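You operate a simulated robot arm through the tools that you are given. There is no shell and no other tool. Be economical: measure what you need, move in short steps, check, and stop when the job is done.

Carry out the task below with a simulated robot arm. There is one attempt and no reset: what you move stays moved.

TASK
Vent the pot, open it and stand the pod on the black mat.
Fine: wait for the gauge to reach zero before freeing the latch; the lid goes on the black mat too.
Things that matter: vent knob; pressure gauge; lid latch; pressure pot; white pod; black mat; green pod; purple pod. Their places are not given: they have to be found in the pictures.

It is judged by the outcome, as a careful person would: the job done as asked, and still so three seconds after it is handed in. It fails if anything else is knocked over, pushed out of place, dropped, spilled or broken.

THE ROBOT
A 6-joint arm with a two-finger parallel gripper, fixed in place. Base frame: the origin is at the foot of the arm, x ahead of it, y to its left, z up; the work surface is at about z = 880. Lengths are in mm, angles in degrees, forces in N, time in s.
With the tool pointing down near the work surface it reaches from about 260 to 660 mm from the base axis. Its first joint turns from -66.0 to 66.0 degrees. Payload 2.9 kg.
Tool frame: the origin (TCP) lies between the finger pads and is the grasp point; the fingertips stand 30 mm ahead of it; z points along the fingers, y is the line along which they close. The gripper opens to 110 mm. The fingers are 20 mm wide and 10 mm thick; the gripper's body (48 by 112 mm) begins 55 mm behind the TCP.
Orientation is that of the tool frame in the base frame, as [roll, pitch, yaw] about the fixed x, y, z axes, in that order (R = Rz(yaw) Ry(pitch) Rx(roll)). With the fingers straight down and closing along the base's y, the tool's x points along the base's -x, its y along +y and its z along -z.

THE INTERFACE
- The arm moves only by the tool move_arm. Its argument "moves" is a list of rows, each a list of 3 entries, a list of its own where there are three numbers: the turn, a rotation vector about the tool's x, y, z in degrees, then the shift along the tool's x, y, z in mm, then the gripper command, from -1 (shut) to 1 (fully open), values between in proportion. In form: [[[rx, ry, rz], [x, y, z], grip], ...]. A call has 1 to 10 rows; each row shifts and turns the commanded pose from where the row before left it, along the tool's axes as they then stand. A row lasts 0.2 s, in which the tool goes at most 50 mm and 8.6 degrees; a call with a longer step from one row to the next is refused whole, and so is a gripper value outside its range. A pose out of reach is approached as far as the arm can. The call stops where the force on the tool passes 40 N (or 10 N more than at its start, if that is more) or the arm is blocked; 0.2 s more then pass. The fingers move at their own pace (about 108 mm/s each) and stop on an object; they squeeze with about 41 N. The grip force told is the motor's: it shows also when the fingers shut on nothing. Time passes only in rows, and 0.2 s behind the last, so rows that do not move let the fingers close. It gives the time, the measured TCP pose, the force on the tool (base axes), the opening and the grip force at its end, in the units of the frame above (readings bear some noise).
- Cameras (640 x 400 px; columns grow to the right, rows downward): "scene" is fixed at [76, 430, 1381.8]; the picture's right is [-0.75, -0.66, 0.00], its down [-0.33, 0.38, -0.86] and it looks along [0.57, -0.65, -0.50] (base axes); focal length 321 px, centre (320, 200). "wrist" rides on the gripper at [-36, 0, -57] in the tool frame; the picture's right is [0.00, -1.00, 0.00], its down [0.97, 0.00, -0.24] and it looks along [0.24, 0.00, 0.97] (tool axes); focal length 218 px, centre (320, 200).
- camera(camera): a new picture of that camera. No time passes.
- locate(camera, pixels): there is no depth. For up to 12 entries [column, row, z] of the newest picture of that camera ("zoom" is the newest enlarged one), the place [x, y] in the base frame at which the ray of that pixel passes the height z, good to about 2 mm, but the place of the scene camera against the robot may be out by one fixed shift of up to 12 mm in any direction. No time passes.
- inspect(camera, box): a new picture of the part [left, top, right, bottom] of that camera's present view, enlarged. No time passes.
- hand_in(): hands the job in; it is judged then, once.

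Work in short steps. Measure before you move; look again where a grasp or a placing could have gone wrong, and mend it. You have 80 turns and 54 pictures in all, the two below and enlarged ones among them. Open the gripper and draw the arm clear of the work before you hand the job in, unless the task says otherwise; then end with one line.

The tools are called after "Call:" as name(argument=value, ...) on one line, values as JSON. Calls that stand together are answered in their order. move_arm: Moves the arm, as the interface text tells. Its arguments: {"type":"object","properties":{"moves":{"type":"array"}},"required":["moves"]} The other tools are called the same way: camera (camera) takes a picture; locate (camera, pixels) gives the place at which the rays of pixels pass given heights; inspect (camera, box) takes an enlarged picture of a part of a camera's view; hand_in () hands the job in.

At the start:

```text
t: 0.0
tool_pos: [387.7, -15.7, 1229.7]
orientation: [180.0, 0.1, 179.9]
wrist_force: [-1.1, -0.4, -0.4]
width: 110.1
grasp_force: 0.1
```

scene: 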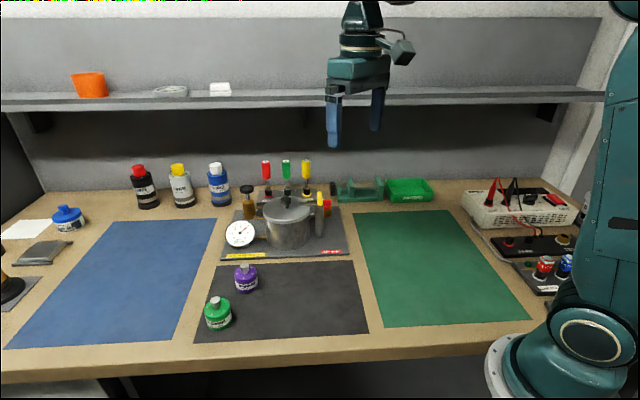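
wrist: 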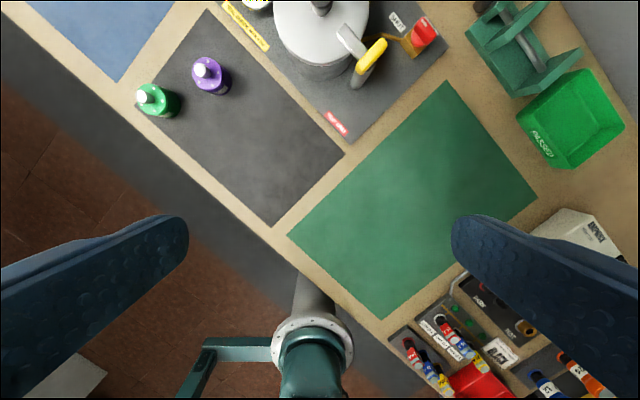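

I zoom in on the pot in both views to identify the knob, gauge and latch.

Call:
inspect(camera="scene", box=[210, 150, 360, 270])

Call:
inspect(camera="wrist", box=[200, 0, 460, 160])

```text
3.33 times, centred on (285, 210) of scene
```

zoom: 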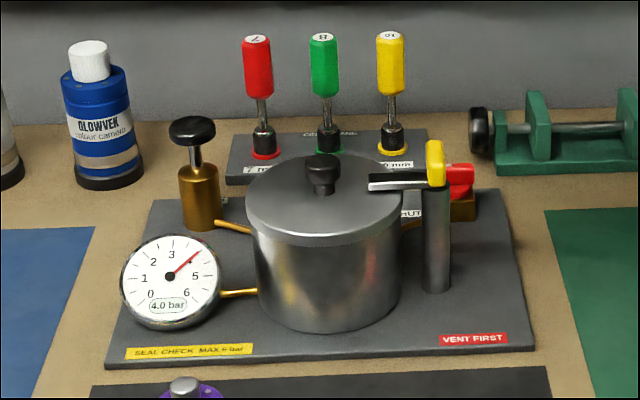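

```text
2.46 times, centred on (330, 80) of wrist
```

zoom: 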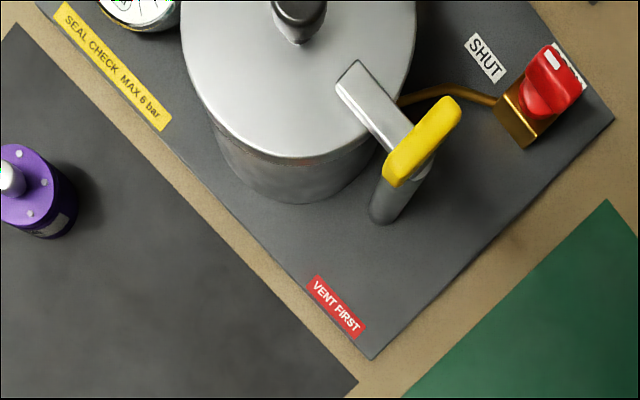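

The red knob (wrist ~(420,35)) sits next to a SHUT label; the yellow-tipped latch is at ~(370,55). I get rough places for them.

Call:
locate(camera="wrist", pixels=[[322, 5, 1000], [422, 30, 930], [370, 55, 1000], [345, 153, 885], [155, 98, 920], [210, 75, 920], [272, 225, 882], [420, 250, 882]])

Call:
locate(camera="scene", pixels=[[287, 200, 1000], [318, 197, 930], [312, 193, 1000], [350, 255, 885], [218, 312, 900], [246, 278, 900]])

```text
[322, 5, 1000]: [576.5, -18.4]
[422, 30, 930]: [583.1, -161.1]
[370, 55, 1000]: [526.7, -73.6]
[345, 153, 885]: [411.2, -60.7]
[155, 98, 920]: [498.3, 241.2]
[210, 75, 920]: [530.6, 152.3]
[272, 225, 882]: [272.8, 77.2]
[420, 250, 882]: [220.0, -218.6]
```

```text
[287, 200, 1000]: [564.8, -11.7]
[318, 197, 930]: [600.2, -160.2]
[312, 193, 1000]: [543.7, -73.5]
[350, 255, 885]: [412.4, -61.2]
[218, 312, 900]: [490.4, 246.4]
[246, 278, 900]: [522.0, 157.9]
```

I move over the pot for a closer look straight down.

Call:
move_arm(moves=[[[0, 0, 0], [-43, -16, 0], 1], [[0, 0, 0], [-43, -16, 0], 1], [[0, 0, 0], [-43, -16, 0], 1], [[0, 0, 0], [-43, -16, 0], 1], [[0, 0, 0], [0, 0, 0], 1]])

Call:
camera(camera="wrist")

```text
t: 1.2
tool_pos: [561.7, -78.5, 1230.7]
orientation: [-179.9, -0.1, -179.9]
wrist_force: [-0.2, -0.5, 0.0]
width: 110.0
grasp_force: 0.1
```

```text
49 pictures are left
```

wrist: 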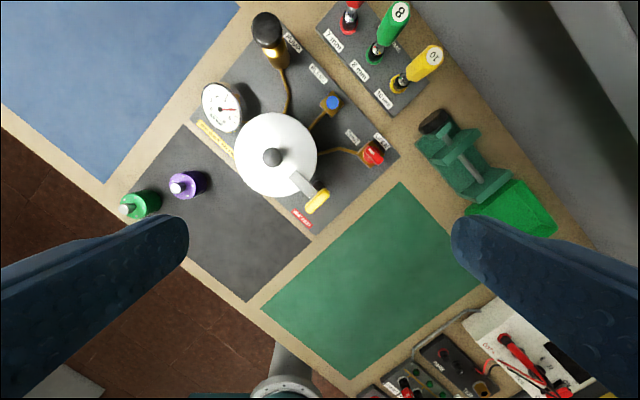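

A blue fitting also appears at (332,103); I zoom in to read labels.

Call:
inspect(camera="wrist", box=[290, 60, 410, 135])

Call:
inspect(camera="wrist", box=[280, 110, 408, 190])

Call:
inspect(camera="wrist", box=[200, 0, 360, 100])

```text
5.33 times, centred on (350, 98) of wrist
```

zoom: 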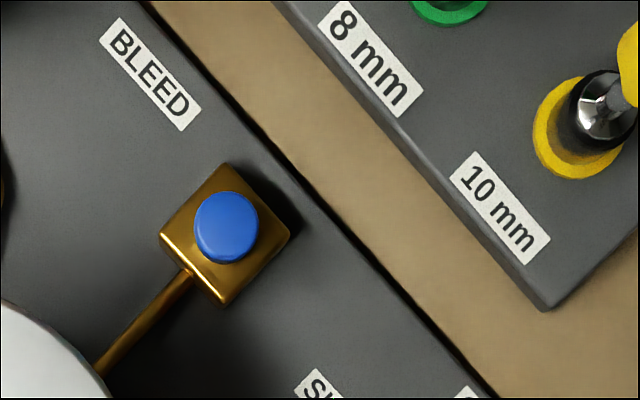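

```text
5.00 times, centred on (344, 150) of wrist
```

zoom: 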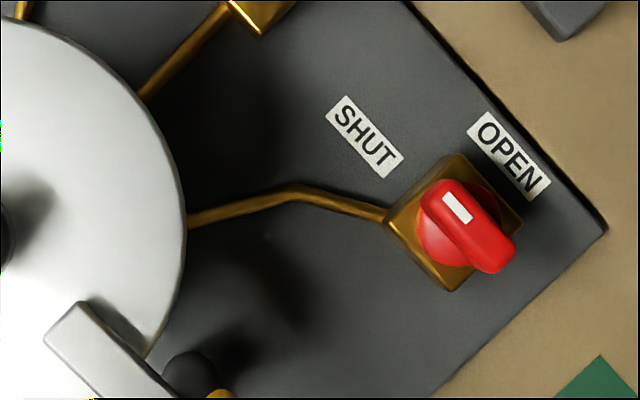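

```text
4.00 times, centred on (280, 50) of wrist
```

zoom: 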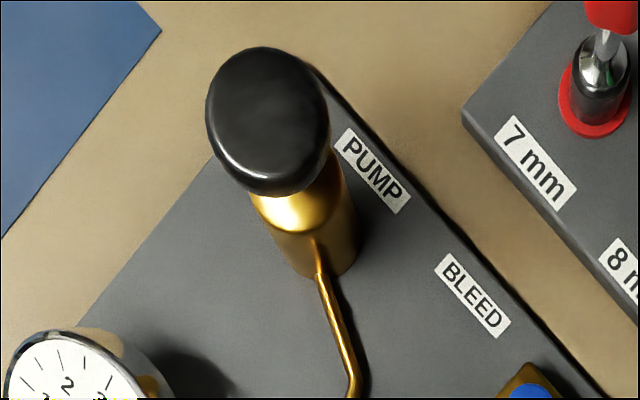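

The knob's white mark points to SHUT; OPEN is 90° clockwise. I check the driver rack and other tall neighbours' positions before coming down.

Call:
locate(camera="wrist", pixels=[[373, 155, 925], [432, 55, 1000], [432, 55, 1030], [400, 84, 890], [317, 202, 1000], [317, 202, 1020], [272, 157, 1010], [332, 103, 915], [310, 225, 890], [295, 177, 1000]])

Call:
locate(camera="scene", pixels=[[306, 161, 1000], [306, 161, 1030], [317, 201, 925], [316, 200, 1000], [315, 195, 1020], [286, 198, 1010]])

```text
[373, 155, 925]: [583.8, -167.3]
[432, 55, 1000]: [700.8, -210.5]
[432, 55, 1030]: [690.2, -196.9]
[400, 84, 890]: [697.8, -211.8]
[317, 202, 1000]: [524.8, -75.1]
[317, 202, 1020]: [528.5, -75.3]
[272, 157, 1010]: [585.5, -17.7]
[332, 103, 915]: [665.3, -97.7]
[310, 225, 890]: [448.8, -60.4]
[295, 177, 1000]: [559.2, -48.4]
```

```text
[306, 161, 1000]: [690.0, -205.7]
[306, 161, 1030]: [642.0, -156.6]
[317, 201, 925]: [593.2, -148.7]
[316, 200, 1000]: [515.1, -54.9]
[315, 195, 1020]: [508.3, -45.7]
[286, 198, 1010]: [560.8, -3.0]
```

I move above the knob (584,-167), turn to align the fingers across the bar, and lower to z≈1030.

Call:
move_arm(moves=[[[0, 0, 0], [-4.5, -17.7, 0], 0], [[0, 0, 0], [-4.5, -17.7, 0], 0], [[0, 0, 0], [-4.5, -17.7, 0], 0], [[0, 0, 0], [-4.5, -17.7, 0], 0], [[0, 0, 0], [-4.5, -17.7, 0], 0], [[0, 0, -8.2], [0, 0, 40], 0], [[0, 0, -8.2], [0, 0, 40], 0], [[0, 0, -8.2], [0, 0, 40], 0], [[0, 0, -8.2], [0, 0, 40], 0], [[0, 0, -8.2], [0, 0, 40], 0]])

Call:
camera(camera="wrist")

```text
t: 1.6
tool_pos: [568.4, -89.0, 1230.5]
orientation: [-180.0, 1.1, 179.4]
wrist_force: [10.5, -1.4, -15.0]
width: 54.9
grasp_force: 0.1
stopped in row 1: the force on the tool passed its limit (the readings are from after the stop); the commanded pose is now the measured one
```

```text
45 pictures are left
```

wrist: 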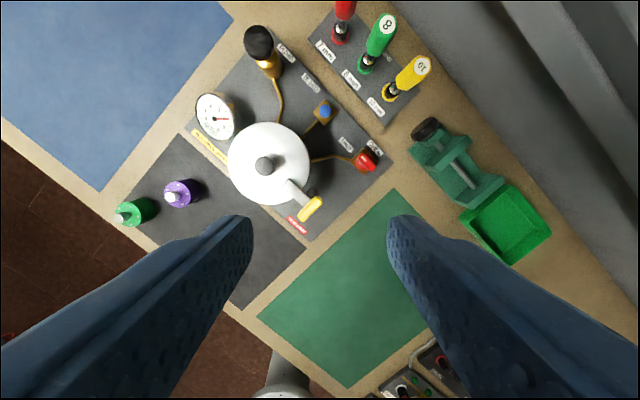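

The motion was stopped by contact; I look at the scene to see with what.

Call:
camera(camera="scene")

```text
44 pictures are left
```

scene: 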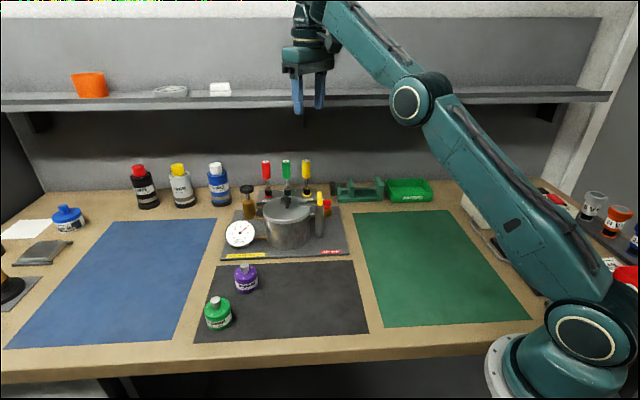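

Call:
inspect(camera="wrist", box=[340, 0, 640, 188])

Call:
inspect(camera="scene", box=[240, 0, 480, 150])

```text
2.13 times, centred on (490, 94) of wrist
```

zoom: 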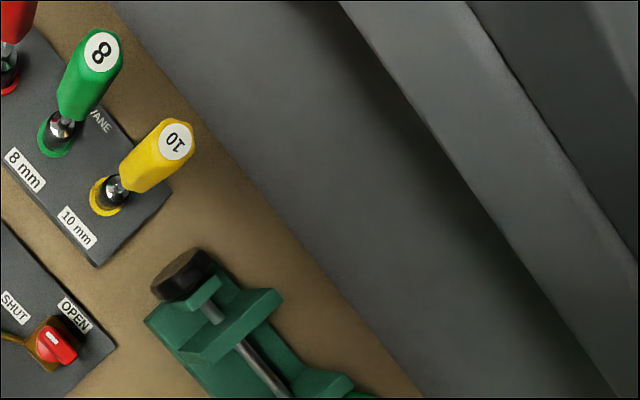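

```text
2.67 times, centred on (360, 75) of scene
```

zoom: 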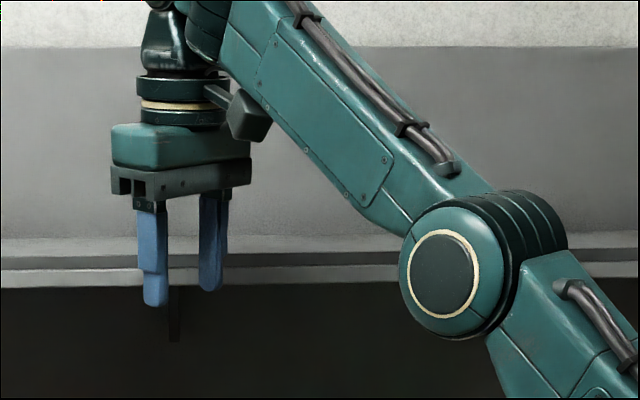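

The shelf's lower edge works out to v≈571 (perpendicular to the wall), z≈1171, about 130 mm from the tool, so no shelf contact; it looks like a dynamic spike. I'll descend gently and recheck force.

Call:
move_arm(moves=[[[0, 0, 0], [0, 0, 0], 0], [[0, 0, 0], [0, 0, 15], 0], [[0, 0, 0], [0, 0, 15], 0], [[0, 0, 0], [0, 0, 20], 0], [[0, 0, 0], [0, 0, 20], 0], [[0, 0, 0], [0, 0, 20], 0]])

```text
t: 3.0
tool_pos: [569.6, -89.0, 1139.0]
orientation: [-179.9, 0.9, 179.5]
wrist_force: [-0.6, 0.1, 0.4]
width: 54.9
grasp_force: 0.1
```

Call:
move_arm(moves=[[[0, 0.9, 0], [-2.9, -15.6, 0], 0], [[0, 0, 0], [-2.9, -15.6, 0], 0], [[0, 0, 0], [-2.9, -15.6, 0], 0], [[0, 0, 0], [-2.9, -15.6, 0], 0], [[0, 0, 0], [-2.9, -15.6, 0], 0], [[0, 0, -8.2], [0, 0, 20], 0], [[0, 0, -8.2], [0, 0, 20], 0], [[0, 0, -8.2], [0, 0, 20], 0], [[0, 0, -8.2], [0, 0, 20], 0], [[0, 0, -8.2], [0, 0, 20], 0]])

Call:
camera(camera="wrist")

Call:
camera(camera="scene")

```text
t: 4.3
tool_pos: [579.7, -165.8, 1135.2]
orientation: [-179.9, 0.0, -176.2]
wrist_force: [-17.7, 10.5, 0.5]
width: 55.0
grasp_force: 0.0
stopped in row 6: the force on the tool passed its limit (the readings are from after the stop); the commanded pose is now the measured one
```

```text
41 pictures are left
```

wrist: 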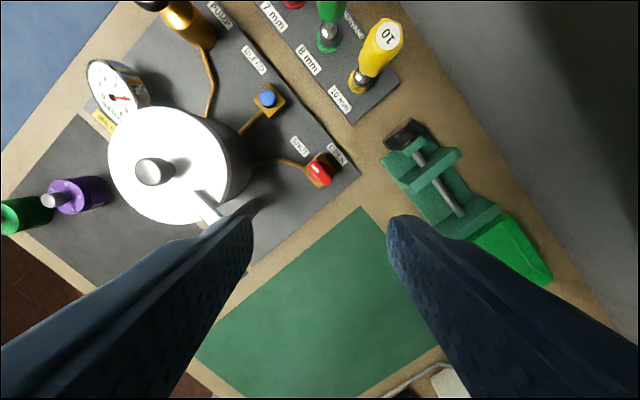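

```text
40 pictures are left
```

scene: 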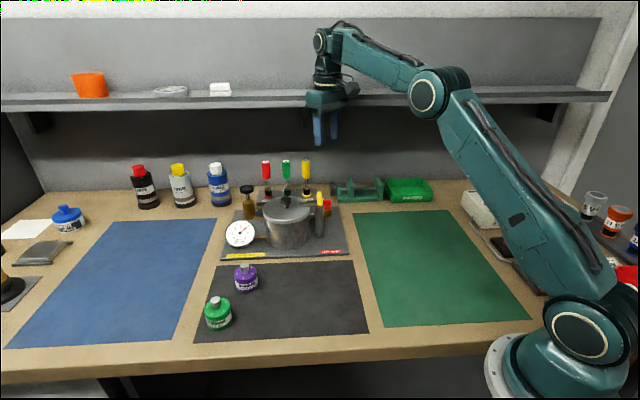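

Rotating the wide gripper body touched the shelf edge (force along -v). I back off 30 mm from the wall, rotate there, then lower below the shelf.

Call:
move_arm(moves=[[[0, 0, 0], [18.2, 23.9, 0], 0], [[0, 0, -7.45], [0, 0, 0], 0], [[0, 0, -7.45], [0, 0, 0], 0], [[0, 0, -7.45], [0, 0, 0], 0], [[0, 0, -7.45], [0, 0, 0], 0], [[0, 0, -7.45], [0, 0, 0], 0], [[0, 0, 0], [0, 0, 25], 0], [[0, 0, 0], [0, 0, 25], 0], [[0, 0, 0], [0, 0, 25], 0], [[0, 0, 0], [0, 0, 25], 0]])

Call:
camera(camera="wrist")

```text
t: 6.5
tool_pos: [562.0, -145.1, 1034.1]
orientation: [-179.7, -0.1, -139.0]
wrist_force: [-0.5, -1.3, 0.8]
width: 54.8
grasp_force: 0.0
```

```text
39 pictures are left
```

wrist: 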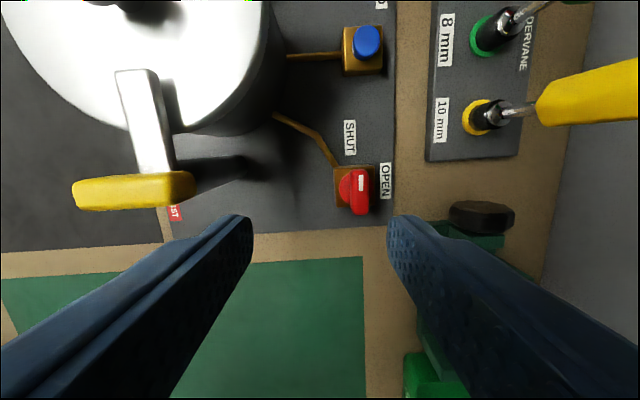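

Call:
inspect(camera="wrist", box=[310, 140, 410, 230])

Call:
locate(camera="wrist", pixels=[[359, 176, 927], [359, 212, 927], [359, 190, 927], [350, 190, 915], [334, 168, 905], [374, 168, 905]])

```text
4.44 times, centred on (360, 185) of wrist
```

zoom: 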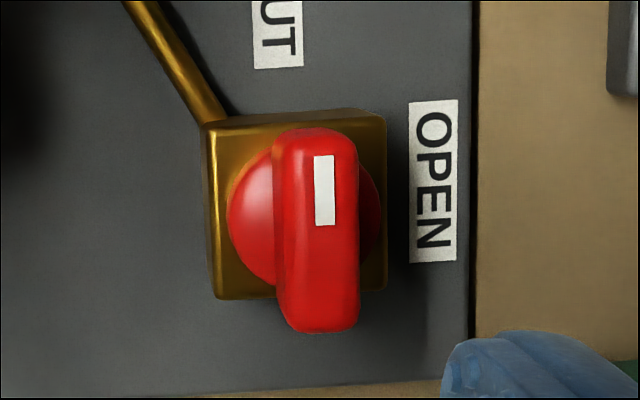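

```text
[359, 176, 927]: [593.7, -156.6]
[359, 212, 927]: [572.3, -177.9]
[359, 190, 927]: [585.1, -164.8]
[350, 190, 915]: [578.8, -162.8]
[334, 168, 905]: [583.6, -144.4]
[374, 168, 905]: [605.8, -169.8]
```

Knob top is about z 920 at (585,-168). I go down to z≈970 and then shift in over it.

Call:
move_arm(moves=[[[0, 0, 0], [-2.1, -8, 22], 0], [[0, 0, 0], [0, -8, 21], 0], [[0, 0, 0], [0, -8, 21], 0], [[0, 0, 0], [0, -8.2, 0], 0], [[0, 0, 0], [0, 0, 0], 0]])

Call:
camera(camera="wrist")

```text
t: 7.7
tool_pos: [585.9, -167.9, 971.0]
orientation: [-179.9, 0.0, -138.9]
wrist_force: [0.6, 0.0, -0.2]
width: 55.1
grasp_force: 0.1
```

```text
37 pictures are left
```

wrist: 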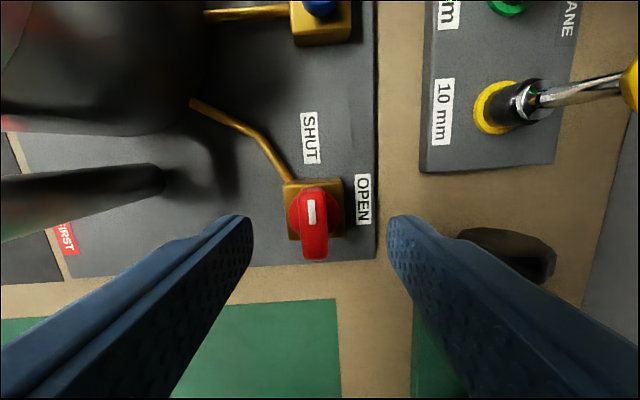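

Bar centre at column 314 (≈3 mm off), row good. Shift 3 mm and lower to TCP z≈941.

Call:
move_arm(moves=[[[0, 0, 0], [0, 3, 10], -0.1], [[0, 0, 0], [0, 0, 10], -0.1], [[0, 0, 0], [0, 0, 10], -0.1], [[0, 0, 0], [0, 0, 0], -0.1]])

Call:
camera(camera="wrist")

Call:
inspect(camera="scene", box=[260, 140, 380, 240])

```text
t: 8.7
tool_pos: [582.6, -164.4, 940.1]
orientation: [-179.7, 0.1, -138.9]
wrist_force: [0.6, -0.5, -0.4]
width: 49.7
grasp_force: 0.2
```

```text
36 pictures are left
```

wrist: 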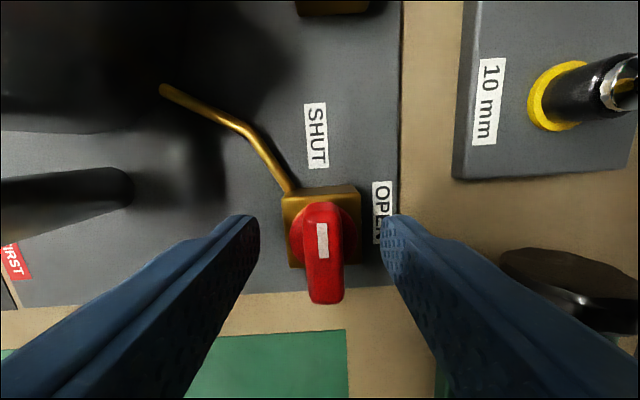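

```text
4.00 times, centred on (320, 190) of scene
```

zoom: 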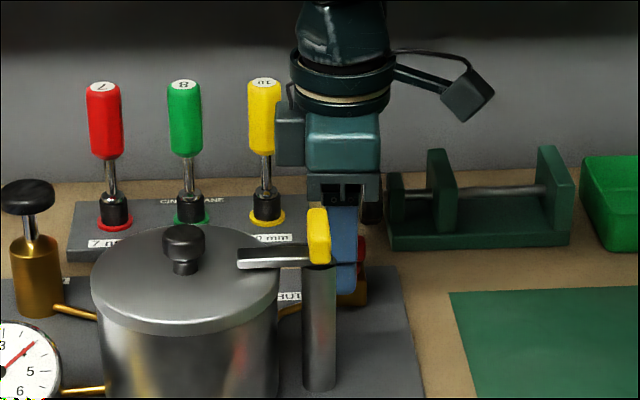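

Fingertips straddle the bar slightly above the block. Lower 3 mm and close.

Call:
move_arm(moves=[[[0, 0, 0], [0, -1, 3], -0.1], [[0, 0, 0], [0, 0, 0], -0.5], [[0, 0, 0], [0, 0, 0], -1], [[0, 0, 0], [0, 0, 0], -1]])

Call:
inspect(camera="wrist", box=[220, 140, 420, 320])

```text
t: 9.7
tool_pos: [583.7, -166.1, 937.4]
orientation: [-179.8, 0.1, -138.9]
wrist_force: [6.3, -5.8, -3.3]
width: 34.9
grasp_force: 44.8
```

```text
2.22 times, centred on (320, 230) of wrist
```

zoom: 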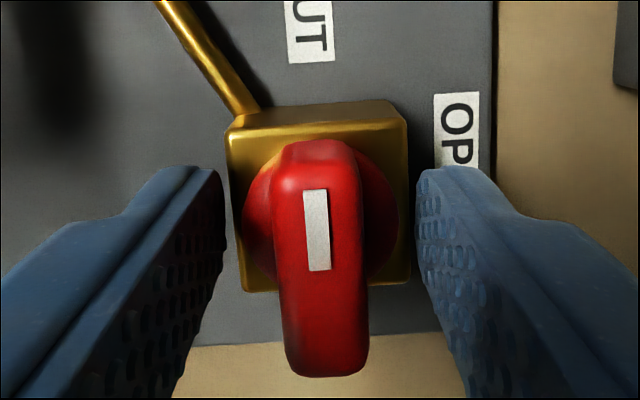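

The fingers stopped at 34.9 mm — they gripped the block, not the bar. Open, rise 10 mm and close again.

Call:
move_arm(moves=[[[0, 0, 0], [0, 0, 0], 0], [[0, 0, 0], [0, 0, -10], -0.1], [[0, 0, 0], [0, 0, 0], -0.4], [[0, 0, 0], [0, 0, 0], -0.8], [[0, 0, 0], [0, 0, 0], -0.8]])

```text
t: 10.9
tool_pos: [583.4, -164.7, 948.7]
orientation: [-179.7, 0.1, -139.0]
wrist_force: [1.8, -2.8, 2.8]
width: 12.9
grasp_force: 21.5
```

Width 12.9 mm: on the bar now. I tighten and turn clockwise (seen from above), half the way first.

Call:
move_arm(moves=[[[0, 0, 0], [0, 0, 0], -1], [[0, 0, 5], [0, 0, 0], -1], [[0, 0, 8], [0, 0, 0], -1], [[0, 0, 8], [0, 0, 0], -1], [[0, 0, 8], [0, 0, 0], -1], [[0, 0, 8], [0, 0, 0], -1], [[0, 0, 8], [0, 0, 0], -1]])

Call:
camera(camera="wrist")

```text
t: 12.5
tool_pos: [583.6, -166.5, 947.7]
orientation: [-179.8, 0.2, 176.0]
wrist_force: [3.8, -0.2, 9.9]
width: 12.7
grasp_force: 44.6
```

```text
33 pictures are left
```

wrist: 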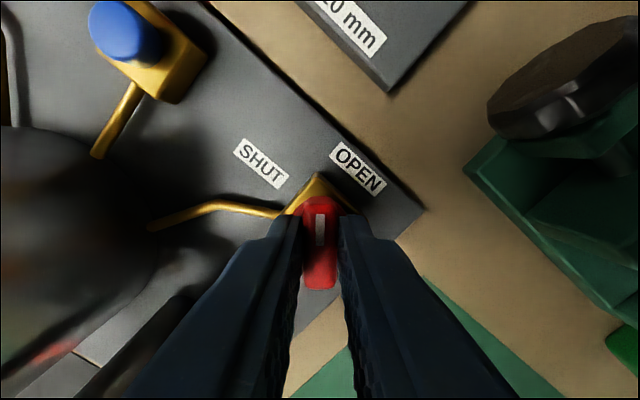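

The bar turns with the gripper. Continue another 45°.

Call:
move_arm(moves=[[[0, 0, 8], [0, 0, 0], -1], [[0, 0, 8], [0, 0, 0], -1], [[0, 0, 8], [0, 0, 0], -1], [[0, 0, 8], [0, 0, 0], -1], [[0, 0, 8], [0, 0, 0], -1], [[0, 0, 5], [0, 0, 0], -1]])

Call:
camera(camera="wrist")

Call:
inspect(camera="scene", box=[210, 150, 360, 270])

```text
t: 13.9
tool_pos: [583.2, -167.1, 948.8]
orientation: [179.8, 0.3, 131.2]
wrist_force: [4.6, 2.9, 14.0]
width: 13.8
grasp_force: 45.1
```

```text
32 pictures are left
```

wrist: 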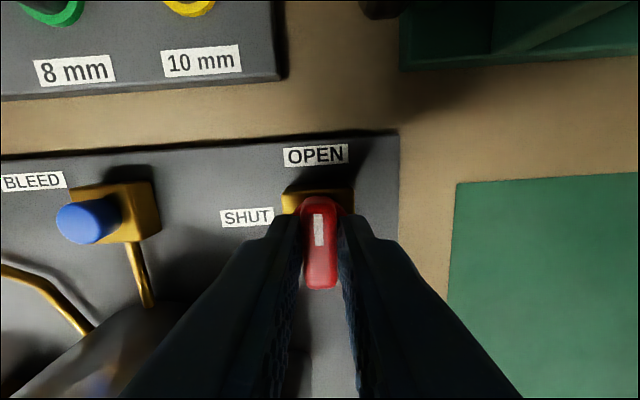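

```text
3.33 times, centred on (285, 210) of scene
```

zoom: 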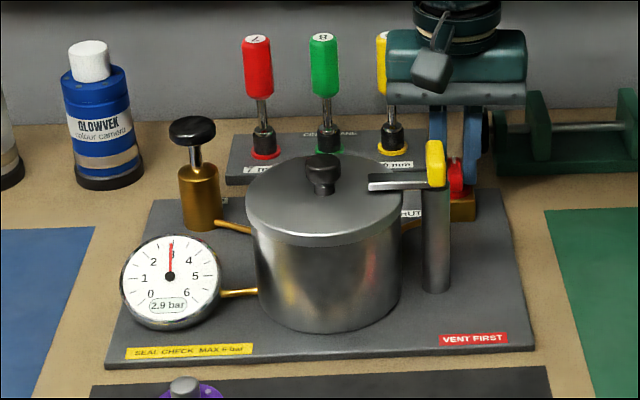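

The mark points to OPEN and the gauge has dropped to 2.9 bar. I release and rise straight up to keep clear.

Call:
move_arm(moves=[[[0, 0, 0], [0, 0, 0], -0.5], [[0, 0, 0], [0, 0, 0], -0.3], [[0, 0, 0], [0, 0, -20], -0.3], [[0, 0, 0], [0, 0, -30], -0.3], [[0, 0, 0], [0, 0, -40], -0.3], [[0, 0, 0], [0, 0, 0], -0.3]])

Call:
camera(camera="wrist")

Call:
inspect(camera="scene", box=[210, 150, 360, 270])

```text
t: 15.3
tool_pos: [582.5, -166.2, 1037.9]
orientation: [180.0, 0.2, 131.0]
wrist_force: [0.0, 0.3, -0.8]
width: 38.4
grasp_force: 0.0
```

```text
30 pictures are left
```

wrist: 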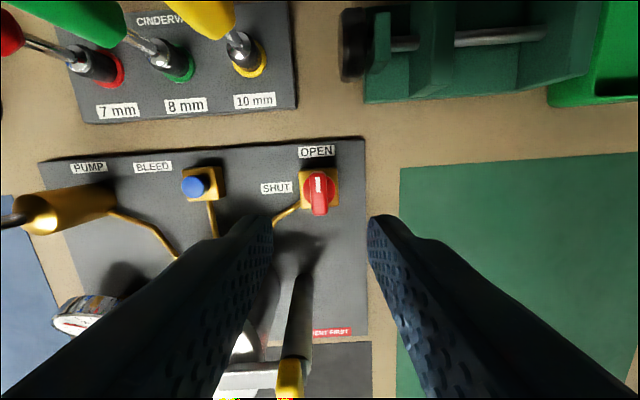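

```text
3.33 times, centred on (285, 210) of scene
```

zoom: 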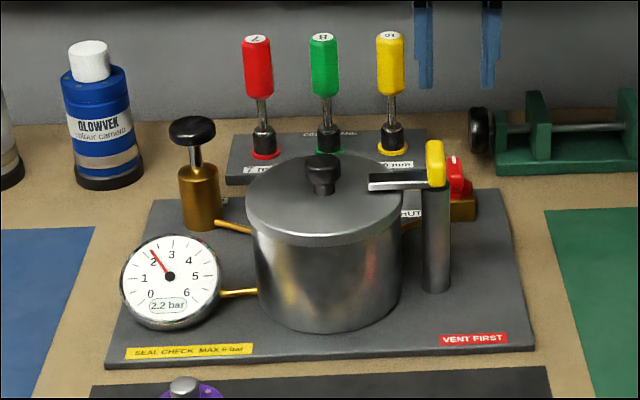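

Knob stays at OPEN; pressure 2.2 bar and falling. Now I back away from the wall, rise, and go above the latch for a look.

Call:
move_arm(moves=[[[0, 0, 0], [30, 0, -5], -0.3], [[0, 0, 0], [20, 0, -35], -0.3], [[0, 0, 0], [10, 5, -40], -0.3], [[0, 0, 0], [20, 5, -30], -0.3], [[0, 0, 0], [25, 8, 0], -0.3], [[0, 0, 0], [0, 0, 0], -0.3]])

Call:
camera(camera="wrist")

```text
t: 16.7
tool_pos: [528.6, -75.5, 1149.0]
orientation: [-180.0, 0.4, 131.1]
wrist_force: [-0.4, -0.2, 0.9]
width: 38.5
grasp_force: 0.0
```

```text
28 pictures are left
```

wrist: 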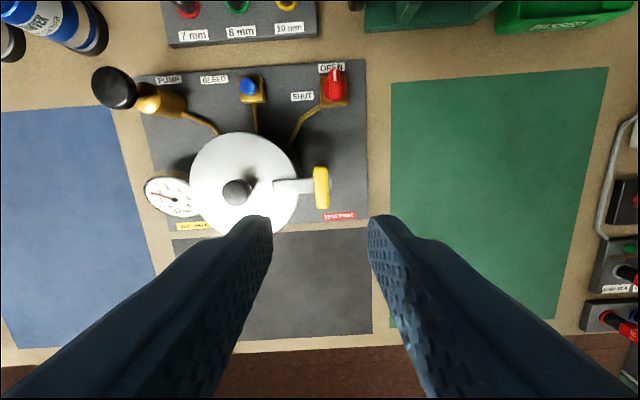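

Call:
inspect(camera="wrist", box=[170, 120, 370, 245])

Call:
locate(camera="wrist", pixels=[[321, 188, 1010], [321, 168, 1010], [321, 208, 1010], [280, 187, 1005], [237, 192, 1015], [243, 185, 990], [190, 185, 990], [299, 185, 990], [243, 132, 990], [372, 335, 882], [175, 240, 882], [222, 338, 882]])

```text
3.20 times, centred on (270, 182) of wrist
```

zoom: 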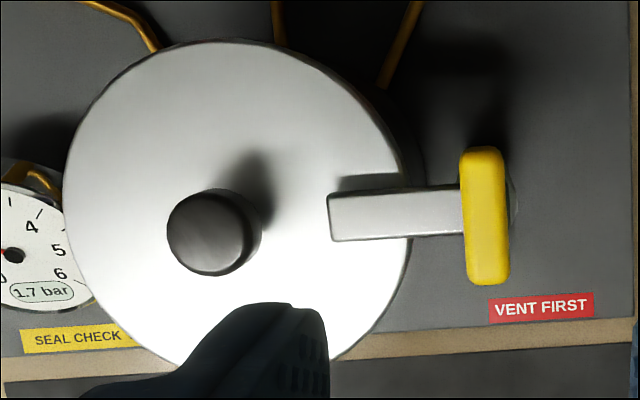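

```text
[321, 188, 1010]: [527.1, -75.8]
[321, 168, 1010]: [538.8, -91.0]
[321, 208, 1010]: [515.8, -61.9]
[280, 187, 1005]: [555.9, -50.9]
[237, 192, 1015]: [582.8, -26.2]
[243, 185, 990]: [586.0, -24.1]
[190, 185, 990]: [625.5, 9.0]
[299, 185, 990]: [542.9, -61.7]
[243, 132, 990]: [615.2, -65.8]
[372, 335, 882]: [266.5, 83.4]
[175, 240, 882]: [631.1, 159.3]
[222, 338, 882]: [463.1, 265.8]
```

Handle top is at z≈1001, (526.5,-75.3), arm top ≈985; the gripper is already aligned across it. Gauge reads 1.7 bar: I lower partway and wait.

Call:
move_arm(moves=[[[0, 0, 0], [0, 0, 40], -0.3], [[0, 0, 0], [0, 0, 40], -0.3], [[0, 0, 0], [0, 0, 0], -0.3], [[0, 0, 0], [0, 0, 0], -0.3], [[0, 0, 0], [0, 0, 0], -0.3], [[0, 0, 0], [0, 0, 0], -0.3], [[0, 0, 0], [0, 0, 0], -0.3], [[0, 0, 0], [0, 0, 0], -0.3], [[0, 0, 0], [0, 0, 0], -0.3], [[0, 0, 0], [0, 0, 0], -0.3]])

Call:
move_arm(moves=[[[0, 0, 0], [0, 0, 0], -0.3], [[0, 0, 0], [0, 0, 0], -0.3], [[0, 0, 0], [0, 0, 0], -0.3], [[0, 0, 0], [0, 0, 0], -0.3], [[0, 0, 0], [0, 0, 0], -0.3], [[0, 0, 0], [0, 0, 0], -0.3], [[0, 0, 0], [0, 0, 0], -0.3], [[0, 0, 0], [0, 0, 0], -0.3], [[0, 0, 0], [0, 0, 0], -0.3], [[0, 0, 0], [0, 0, 0], -0.3]])

Call:
move_arm(moves=[[[0, 0, 0], [0, 0, 0], -0.3], [[0, 0, 0], [0, 0, 0], -0.3], [[0, 0, 0], [0, 0, 0], -0.3], [[0, 0, 0], [0, 0, 0], -0.3], [[0, 0, 0], [0, 0, 0], -0.3], [[0, 0, 0], [0, 0, 0], -0.3], [[0, 0, 0], [0, 0, 0], -0.3], [[0, 0, 0], [0, 0, 0], -0.3], [[0, 0, 0], [0, 0, 0], -0.3], [[0, 0, 0], [0, 0, 0], -0.3]])

Call:
inspect(camera="scene", box=[210, 150, 360, 270])

Call:
camera(camera="wrist")

```text
t: 18.9
tool_pos: [527.1, -74.4, 1066.4]
orientation: [180.0, 0.2, 131.1]
wrist_force: [-0.8, -0.2, -0.4]
width: 38.2
grasp_force: 0.1
```

```text
t: 21.1
tool_pos: [526.0, -74.8, 1067.2]
orientation: [-180.0, 0.2, 131.1]
wrist_force: [0.2, 0.3, 0.6]
width: 38.6
grasp_force: 0.0
```

```text
t: 23.3
tool_pos: [526.1, -75.6, 1068.0]
orientation: [-180.0, 0.3, 131.1]
wrist_force: [0.0, 0.2, -0.7]
width: 38.4
grasp_force: 0.1
```

```text
3.33 times, centred on (285, 210) of scene
```

zoom: 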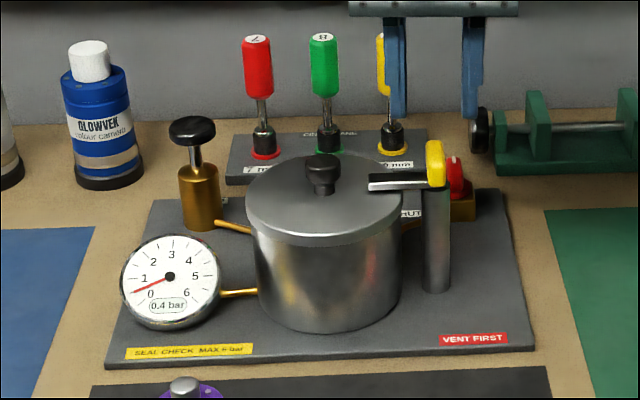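

```text
25 pictures are left
```

wrist: 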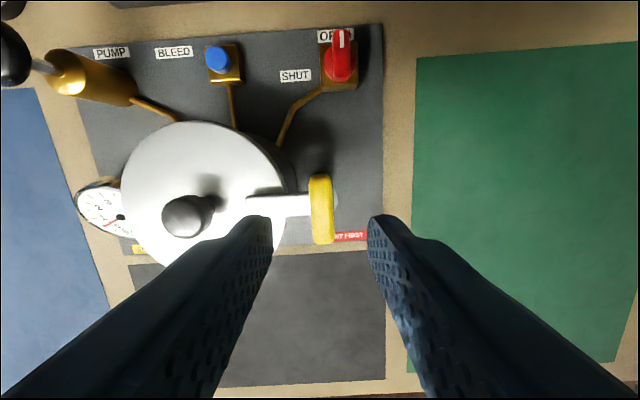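

0.4 bar still. Wait further.

Call:
move_arm(moves=[[[0, 0, 0], [0, 0, 0], -0.3], [[0, 0, 0], [0, 0, 0], -0.3], [[0, 0, 0], [0, 0, 0], -0.3], [[0, 0, 0], [0, 0, 0], -0.3], [[0, 0, 0], [0, 0, 0], -0.3], [[0, 0, 0], [0, 0, 0], -0.3], [[0, 0, 0], [0, 0, 0], -0.3], [[0, 0, 0], [0, 0, 0], -0.3], [[0, 0, 0], [0, 0, 0], -0.3], [[0, 0, 0], [0, 0, 0], -0.3]])

Call:
move_arm(moves=[[[0, 0, 0], [0, 0, 0], -0.3], [[0, 0, 0], [0, 0, 0], -0.3], [[0, 0, 0], [0, 0, 0], -0.3], [[0, 0, 0], [0, 0, 0], -0.3], [[0, 0, 0], [0, 0, 0], -0.3], [[0, 0, 0], [0, 0, 0], -0.3], [[0, 0, 0], [0, 0, 0], -0.3], [[0, 0, 0], [0, 0, 0], -0.3], [[0, 0, 0], [0, 0, 0], -0.3], [[0, 0, 0], [0, 0, 0], -0.3]])

Call:
move_arm(moves=[[[0, 0, 0], [0, 0, 0], -0.3], [[0, 0, 0], [0, 0, 0], -0.3], [[0, 0, 0], [0, 0, 0], -0.3], [[0, 0, 0], [0, 0, 0], -0.3], [[0, 0, 0], [0, 0, 0], -0.3], [[0, 0, 0], [0, 0, 0], -0.3], [[0, 0, 0], [0, 0, 0], -0.3], [[0, 0, 0], [0, 0, 0], -0.3], [[0, 0, 0], [0, 0, 0], -0.3], [[0, 0, 0], [0, 0, 0], -0.3]])

Call:
move_arm(moves=[[[0, 0, 0], [0, 0, 0], -0.3], [[0, 0, 0], [0, 0, 0], -0.3], [[0, 0, 0], [0, 0, 0], -0.3], [[0, 0, 0], [0, 0, 0], -0.3], [[0, 0, 0], [0, 0, 0], -0.3], [[0, 0, 0], [0, 0, 0], -0.3], [[0, 0, 0], [0, 0, 0], -0.3], [[0, 0, 0], [0, 0, 0], -0.3], [[0, 0, 0], [0, 0, 0], -0.3], [[0, 0, 0], [0, 0, 0], -0.3]])

Call:
inspect(camera="scene", box=[210, 205, 270, 255])

```text
t: 25.5
tool_pos: [526.7, -75.4, 1067.7]
orientation: [-179.9, 0.1, 131.1]
wrist_force: [0.1, 0.1, -1.4]
width: 38.5
grasp_force: 0.0
```

```text
t: 27.7
tool_pos: [526.5, -74.6, 1068.1]
orientation: [-180.0, 0.3, 131.1]
wrist_force: [0.6, 0.4, -0.6]
width: 38.6
grasp_force: 0.0
```

```text
t: 29.9
tool_pos: [525.7, -74.3, 1068.1]
orientation: [-180.0, 0.2, 131.0]
wrist_force: [-0.2, -0.8, -1.3]
width: 38.6
grasp_force: 0.0
```

```text
t: 32.1
tool_pos: [525.9, -75.3, 1067.7]
orientation: [-180.0, 0.2, 131.2]
wrist_force: [0.3, 0.6, -0.7]
width: 38.1
grasp_force: 0.1
```

```text
8.00 times, centred on (240, 230) of scene
```

zoom: 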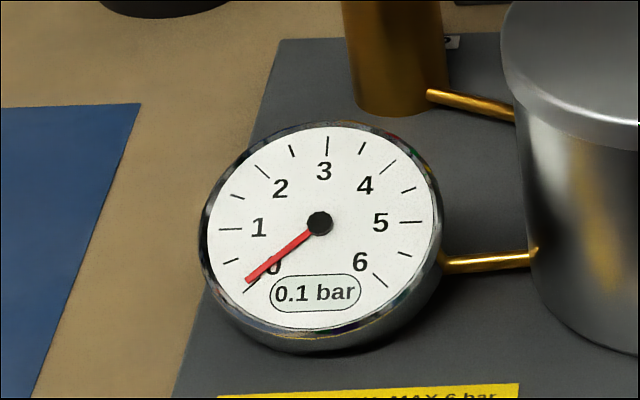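

0.1 bar: not yet zero. Wait more.

Call:
move_arm(moves=[[[0, 0, 0], [0, 0, 0], -0.3], [[0, 0, 0], [0, 0, 0], -0.3], [[0, 0, 0], [0, 0, 0], -0.3], [[0, 0, 0], [0, 0, 0], -0.3], [[0, 0, 0], [0, 0, 0], -0.3], [[0, 0, 0], [0, 0, 0], -0.3], [[0, 0, 0], [0, 0, 0], -0.3], [[0, 0, 0], [0, 0, 0], -0.3], [[0, 0, 0], [0, 0, 0], -0.3], [[0, 0, 0], [0, 0, 0], -0.3]])

Call:
move_arm(moves=[[[0, 0, 0], [0, 0, 0], -0.3], [[0, 0, 0], [0, 0, 0], -0.3], [[0, 0, 0], [0, 0, 0], -0.3], [[0, 0, 0], [0, 0, 0], -0.3], [[0, 0, 0], [0, 0, 0], -0.3], [[0, 0, 0], [0, 0, 0], -0.3], [[0, 0, 0], [0, 0, 0], -0.3], [[0, 0, 0], [0, 0, 0], -0.3], [[0, 0, 0], [0, 0, 0], -0.3], [[0, 0, 0], [0, 0, 0], -0.3]])

Call:
move_arm(moves=[[[0, 0, 0], [0, 0, 0], -0.3], [[0, 0, 0], [0, 0, 0], -0.3], [[0, 0, 0], [0, 0, 0], -0.3], [[0, 0, 0], [0, 0, 0], -0.3], [[0, 0, 0], [0, 0, 0], -0.3], [[0, 0, 0], [0, 0, 0], -0.3], [[0, 0, 0], [0, 0, 0], -0.3], [[0, 0, 0], [0, 0, 0], -0.3], [[0, 0, 0], [0, 0, 0], -0.3], [[0, 0, 0], [0, 0, 0], -0.3]])

Call:
move_arm(moves=[[[0, 0, 0], [0, 0, 0], -0.3], [[0, 0, 0], [0, 0, 0], -0.3], [[0, 0, 0], [0, 0, 0], -0.3], [[0, 0, 0], [0, 0, 0], -0.3], [[0, 0, 0], [0, 0, 0], -0.3], [[0, 0, 0], [0, 0, 0], -0.3], [[0, 0, 0], [0, 0, 0], -0.3], [[0, 0, 0], [0, 0, 0], -0.3], [[0, 0, 0], [0, 0, 0], -0.3], [[0, 0, 0], [0, 0, 0], -0.3]])

Call:
inspect(camera="scene", box=[210, 205, 270, 255])

```text
t: 34.3
tool_pos: [526.4, -74.5, 1067.1]
orientation: [-180.0, 0.2, 131.1]
wrist_force: [0.5, -0.1, -0.3]
width: 38.1
grasp_force: 0.1
```

```text
t: 36.5
tool_pos: [526.7, -76.0, 1066.8]
orientation: [-179.9, 0.2, 131.2]
wrist_force: [0.0, -0.4, -0.9]
width: 38.7
grasp_force: 0.1
```

```text
t: 38.7
tool_pos: [525.6, -75.6, 1068.5]
orientation: [-180.0, 0.2, 131.1]
wrist_force: [0.1, 0.0, 0.0]
width: 38.4
grasp_force: 0.1
```

```text
t: 40.9
tool_pos: [526.2, -74.5, 1067.5]
orientation: [-180.0, 0.3, 131.1]
wrist_force: [0.0, 0.5, -0.3]
width: 38.4
grasp_force: 0.1
```

```text
8.00 times, centred on (240, 230) of scene
```

zoom: 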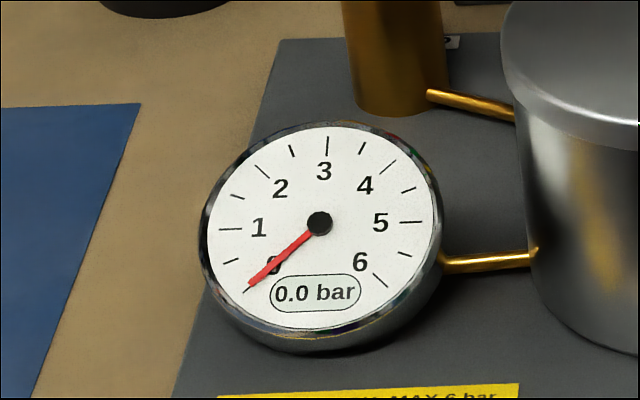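

Gauge reads 0.0 bar with the needle on zero. Lower onto the handle (TCP z≈1020) and close.

Call:
move_arm(moves=[[[0, 0, 0], [0, 0, 20], -0.3], [[0, 0, 0], [0, 0, 15], -0.3], [[0, 0, 0], [0, 0, 12], -0.3], [[0, 0, 0], [0, 0, 0], -0.6], [[0, 0, 0], [0, 0, 0], -0.8], [[0, 0, 0], [0, 0, 0], -1], [[0, 0, 0], [0, 0, 0], -1]])

Call:
camera(camera="wrist")

```text
t: 42.5
tool_pos: [525.7, -76.6, 1020.1]
orientation: [-179.9, 0.3, 131.0]
wrist_force: [-2.9, -2.0, -2.0]
width: 12.7
grasp_force: 44.5
```

```text
22 pictures are left
```

wrist: 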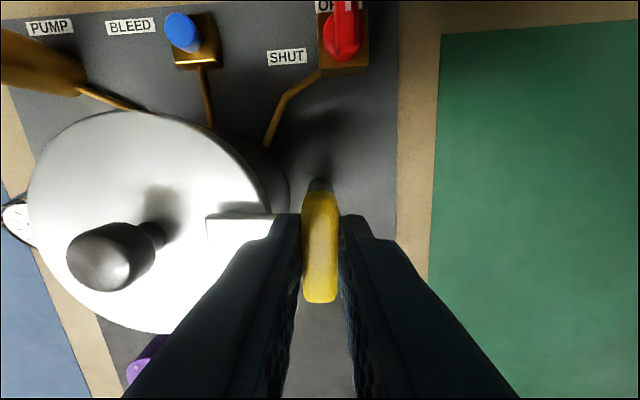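

Handle is gripped (12.7 mm). Swing it counter-clockwise (arm toward the front), cautiously.

Call:
move_arm(moves=[[[0, 0, -4], [0, 0, 0], -1], [[0, 0, -6], [0, 0, 0], -1], [[0, 0, -6], [0, 0, 0], -1], [[0, 0, -8], [0, 0, 0], -1], [[0, 0, -8], [0, 0, 0], -1]])

Call:
camera(camera="wrist")

```text
t: 43.7
tool_pos: [526.5, -77.1, 1019.2]
orientation: [-179.7, 0.1, 162.7]
wrist_force: [-14.8, -8.9, -1.5]
width: 23.8
grasp_force: 44.8
```

```text
21 pictures are left
```

wrist: 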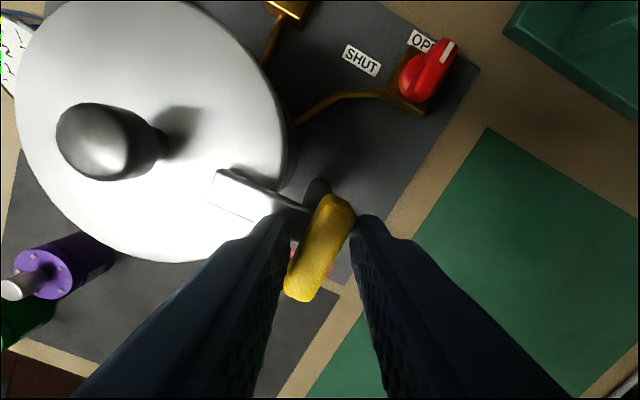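

The handle didn't turn (fingers were forced apart to 23.8 mm): it's stopped this way. Go back and try clockwise.

Call:
move_arm(moves=[[[0, 0, 8], [0, 0, 0], -1], [[0, 0, 8], [0, 0, 0], -1], [[0, 0, 8], [0, 0, 0], -1], [[0, 0, 8], [0, 0, 0], -1], [[0, 0, 0], [0, 0, 0], -1], [[0, 0, 6], [0, 0, 0], -1], [[0, 0, 8], [0, 0, 0], -1], [[0, 0, 8], [0, 0, 0], -1]])

Call:
camera(camera="wrist")

```text
t: 45.5
tool_pos: [524.7, -77.7, 1020.2]
orientation: [-179.9, 0.3, 108.7]
wrist_force: [-20.3, -23.7, -4.0]
width: 12.8
grasp_force: 45.3
```

```text
20 pictures are left
```

wrist: 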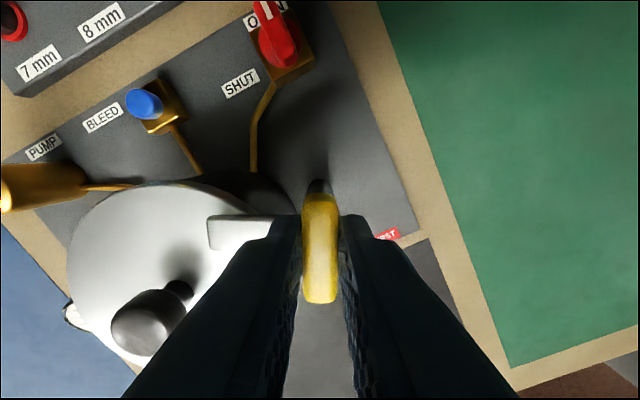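

It turns this way. There's side force ~31 N, so I shift ~3 mm with it and continue.

Call:
move_arm(moves=[[[0, 0, 0], [-2.1, -2.5, 0], -1], [[0, 0, 6], [0, 0, 0], -1], [[0, 0, 6], [0, 0, 0], -1], [[0, 0, 6], [0, 0, 0], -1]])

```text
t: 46.5
tool_pos: [525.7, -78.1, 1019.8]
orientation: [179.8, 0.1, 91.1]
wrist_force: [-11.6, -3.9, -5.9]
width: 12.8
grasp_force: 45.0
```

Call:
move_arm(moves=[[[0, 0, 8], [0, 0, 0], -1], [[0, 0, 8], [0, 0, 0], -1], [[0, 0, 8], [0, 0, 0], -1]])

Call:
camera(camera="wrist")

```text
t: 47.3
tool_pos: [524.2, -77.4, 1020.1]
orientation: [179.8, 0.0, 67.1]
wrist_force: [-16.1, 5.4, -4.2]
width: 13.0
grasp_force: 45.4
```

```text
19 pictures are left
```

wrist: 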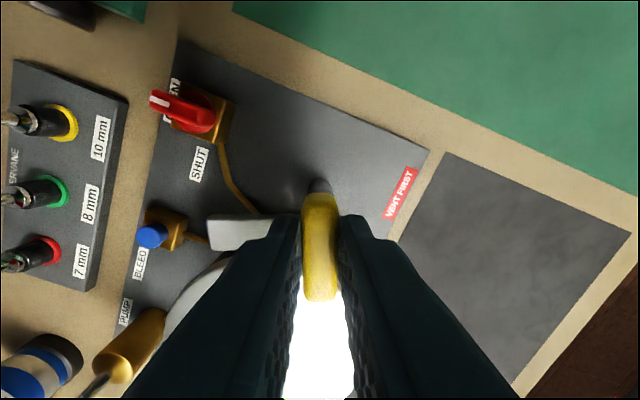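

Arm is nearly clear of the lid; continue to ~95°.

Call:
move_arm(moves=[[[0, 0, 8], [0, 0, 0], -1], [[0, 0, 8], [0, 0, 0], -1], [[0, 0, 8], [0, 0, 0], -1], [[0, 0, 6], [0, 0, 0], -1]])

Call:
camera(camera="wrist")

```text
t: 48.3
tool_pos: [523.3, -77.3, 1020.3]
orientation: [179.9, 0.2, 37.3]
wrist_force: [-24.6, 14.2, 0.6]
width: 15.0
grasp_force: 45.1
```

```text
18 pictures are left
```

wrist: 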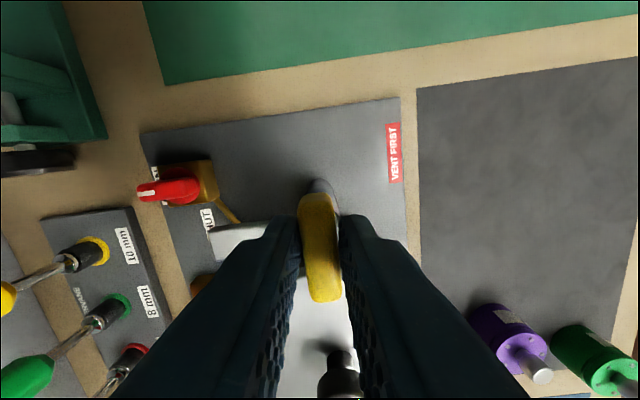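

Handle is at its stop, ~90°. Release and rise.

Call:
move_arm(moves=[[[0, 0, -3], [0, 0, 0], -0.7], [[0, 0, 0], [0, 0, 0], -0.3], [[0, 0, 0], [0, 0, -20], -0.3], [[0, 0, 0], [0, 0, -40], -0.3], [[0, 0, 0], [0, 0, -45], -0.3], [[0, 0, -8], [0, 0, 0], -0.3], [[0, 0, -8], [0, 0, 0], 0], [[0, 0, -8], [0, 0, 0], 0], [[0, 0, -8], [0, 0, 0], 0], [[0, 0, -8], [0, 0, 0], 0]])

Call:
move_arm(moves=[[[0, 0, -8], [0, 0, 0], 0], [[0, 0, -8], [0, 0, 0], 0], [[0, 0, -8], [0, 0, 0], 0], [[0, 0, -8], [0, 0, 0], 0], [[0, 0, -8], [0, 0, 0], 0], [[0, 0, -8], [0, 0, 0], 0], [[0, 0, 0], [0, 0, 0], 0]])

Call:
camera(camera="wrist")

```text
t: 50.5
tool_pos: [525.4, -77.5, 1126.4]
orientation: [179.9, 0.1, 80.1]
wrist_force: [0.4, -1.1, -0.1]
width: 54.8
grasp_force: 0.0
```

```text
t: 52.1
tool_pos: [525.2, -78.7, 1126.2]
orientation: [-180.0, 0.2, 128.2]
wrist_force: [-1.2, -0.4, 0.5]
width: 54.9
grasp_force: 0.1
```

```text
17 pictures are left
```

wrist: 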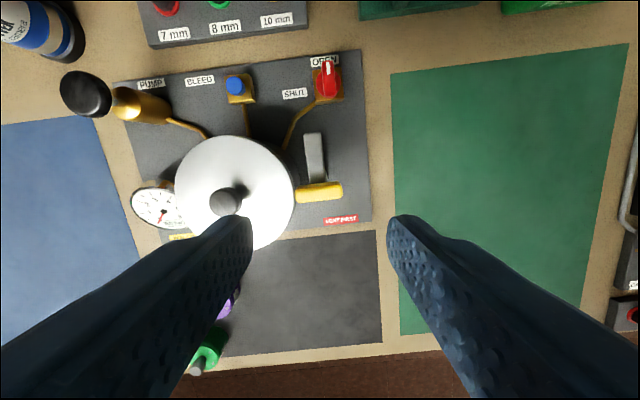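

Latch arm points clear of the lid. Move above the lid knob (~(583,-13)) and look closer.

Call:
move_arm(moves=[[[0, 0, 0], [4, 21.5, 0], 0], [[0, 0, 0], [4, 21.5, 0], 0], [[0, 0, 0], [4, 21.5, 10], 0], [[0, 0, 0], [4, 21.5, 20], 0], [[0, 0, 0], [0, 0, 10], 0], [[0, 0, 0], [0, 0, 0], 0]])

Call:
camera(camera="wrist")

```text
t: 53.5
tool_pos: [584.6, -13.1, 1085.0]
orientation: [180.0, 0.1, 128.1]
wrist_force: [0.0, 0.2, 0.0]
width: 55.1
grasp_force: 0.0
```

```text
16 pictures are left
```

wrist: 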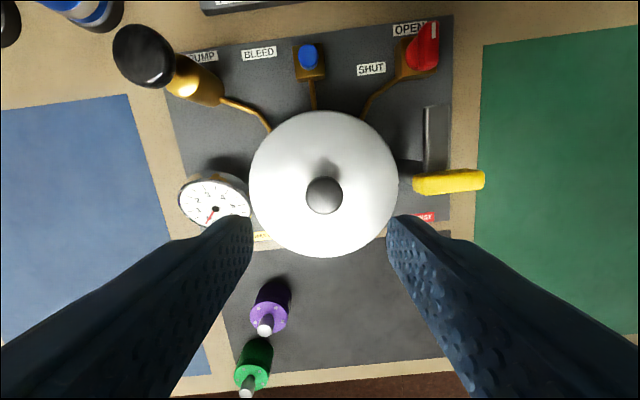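

Knob top at (324,195), ~26 mm wide. Small correction and lower to TCP z≈1003, then check.

Call:
move_arm(moves=[[[0, 0, 0], [-2.5, -2.9, 20], 0], [[0, 0, 0], [0, 0, 25], 0], [[0, 0, 0], [0, 0, 20], 0], [[0, 0, 0], [0, 0, 17], 0], [[0, 0, 0], [0, 0, 0], 0]])

Call:
camera(camera="wrist")

Call:
inspect(camera="scene", box=[210, 150, 360, 270])

```text
t: 54.7
tool_pos: [583.8, -15.5, 1007.4]
orientation: [179.6, 0.5, 128.2]
wrist_force: [-7.9, 6.4, 38.4]
width: 56.2
grasp_force: 1.0
```

```text
15 pictures are left
```

wrist: 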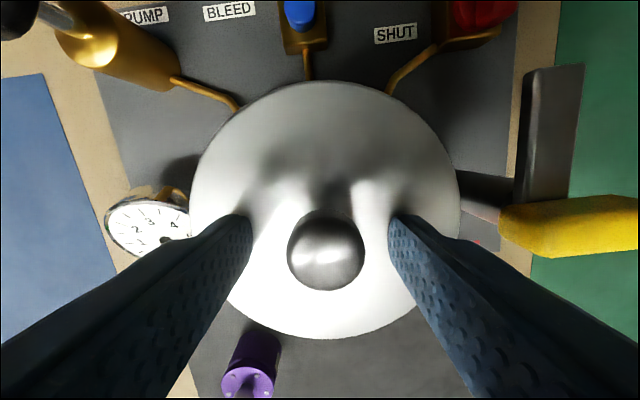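

```text
3.33 times, centred on (285, 210) of scene
```

zoom: 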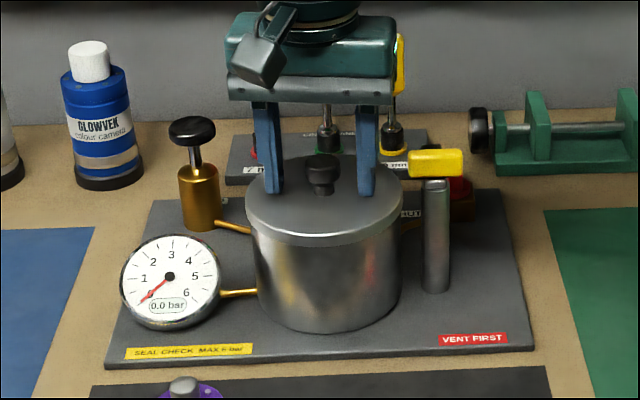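

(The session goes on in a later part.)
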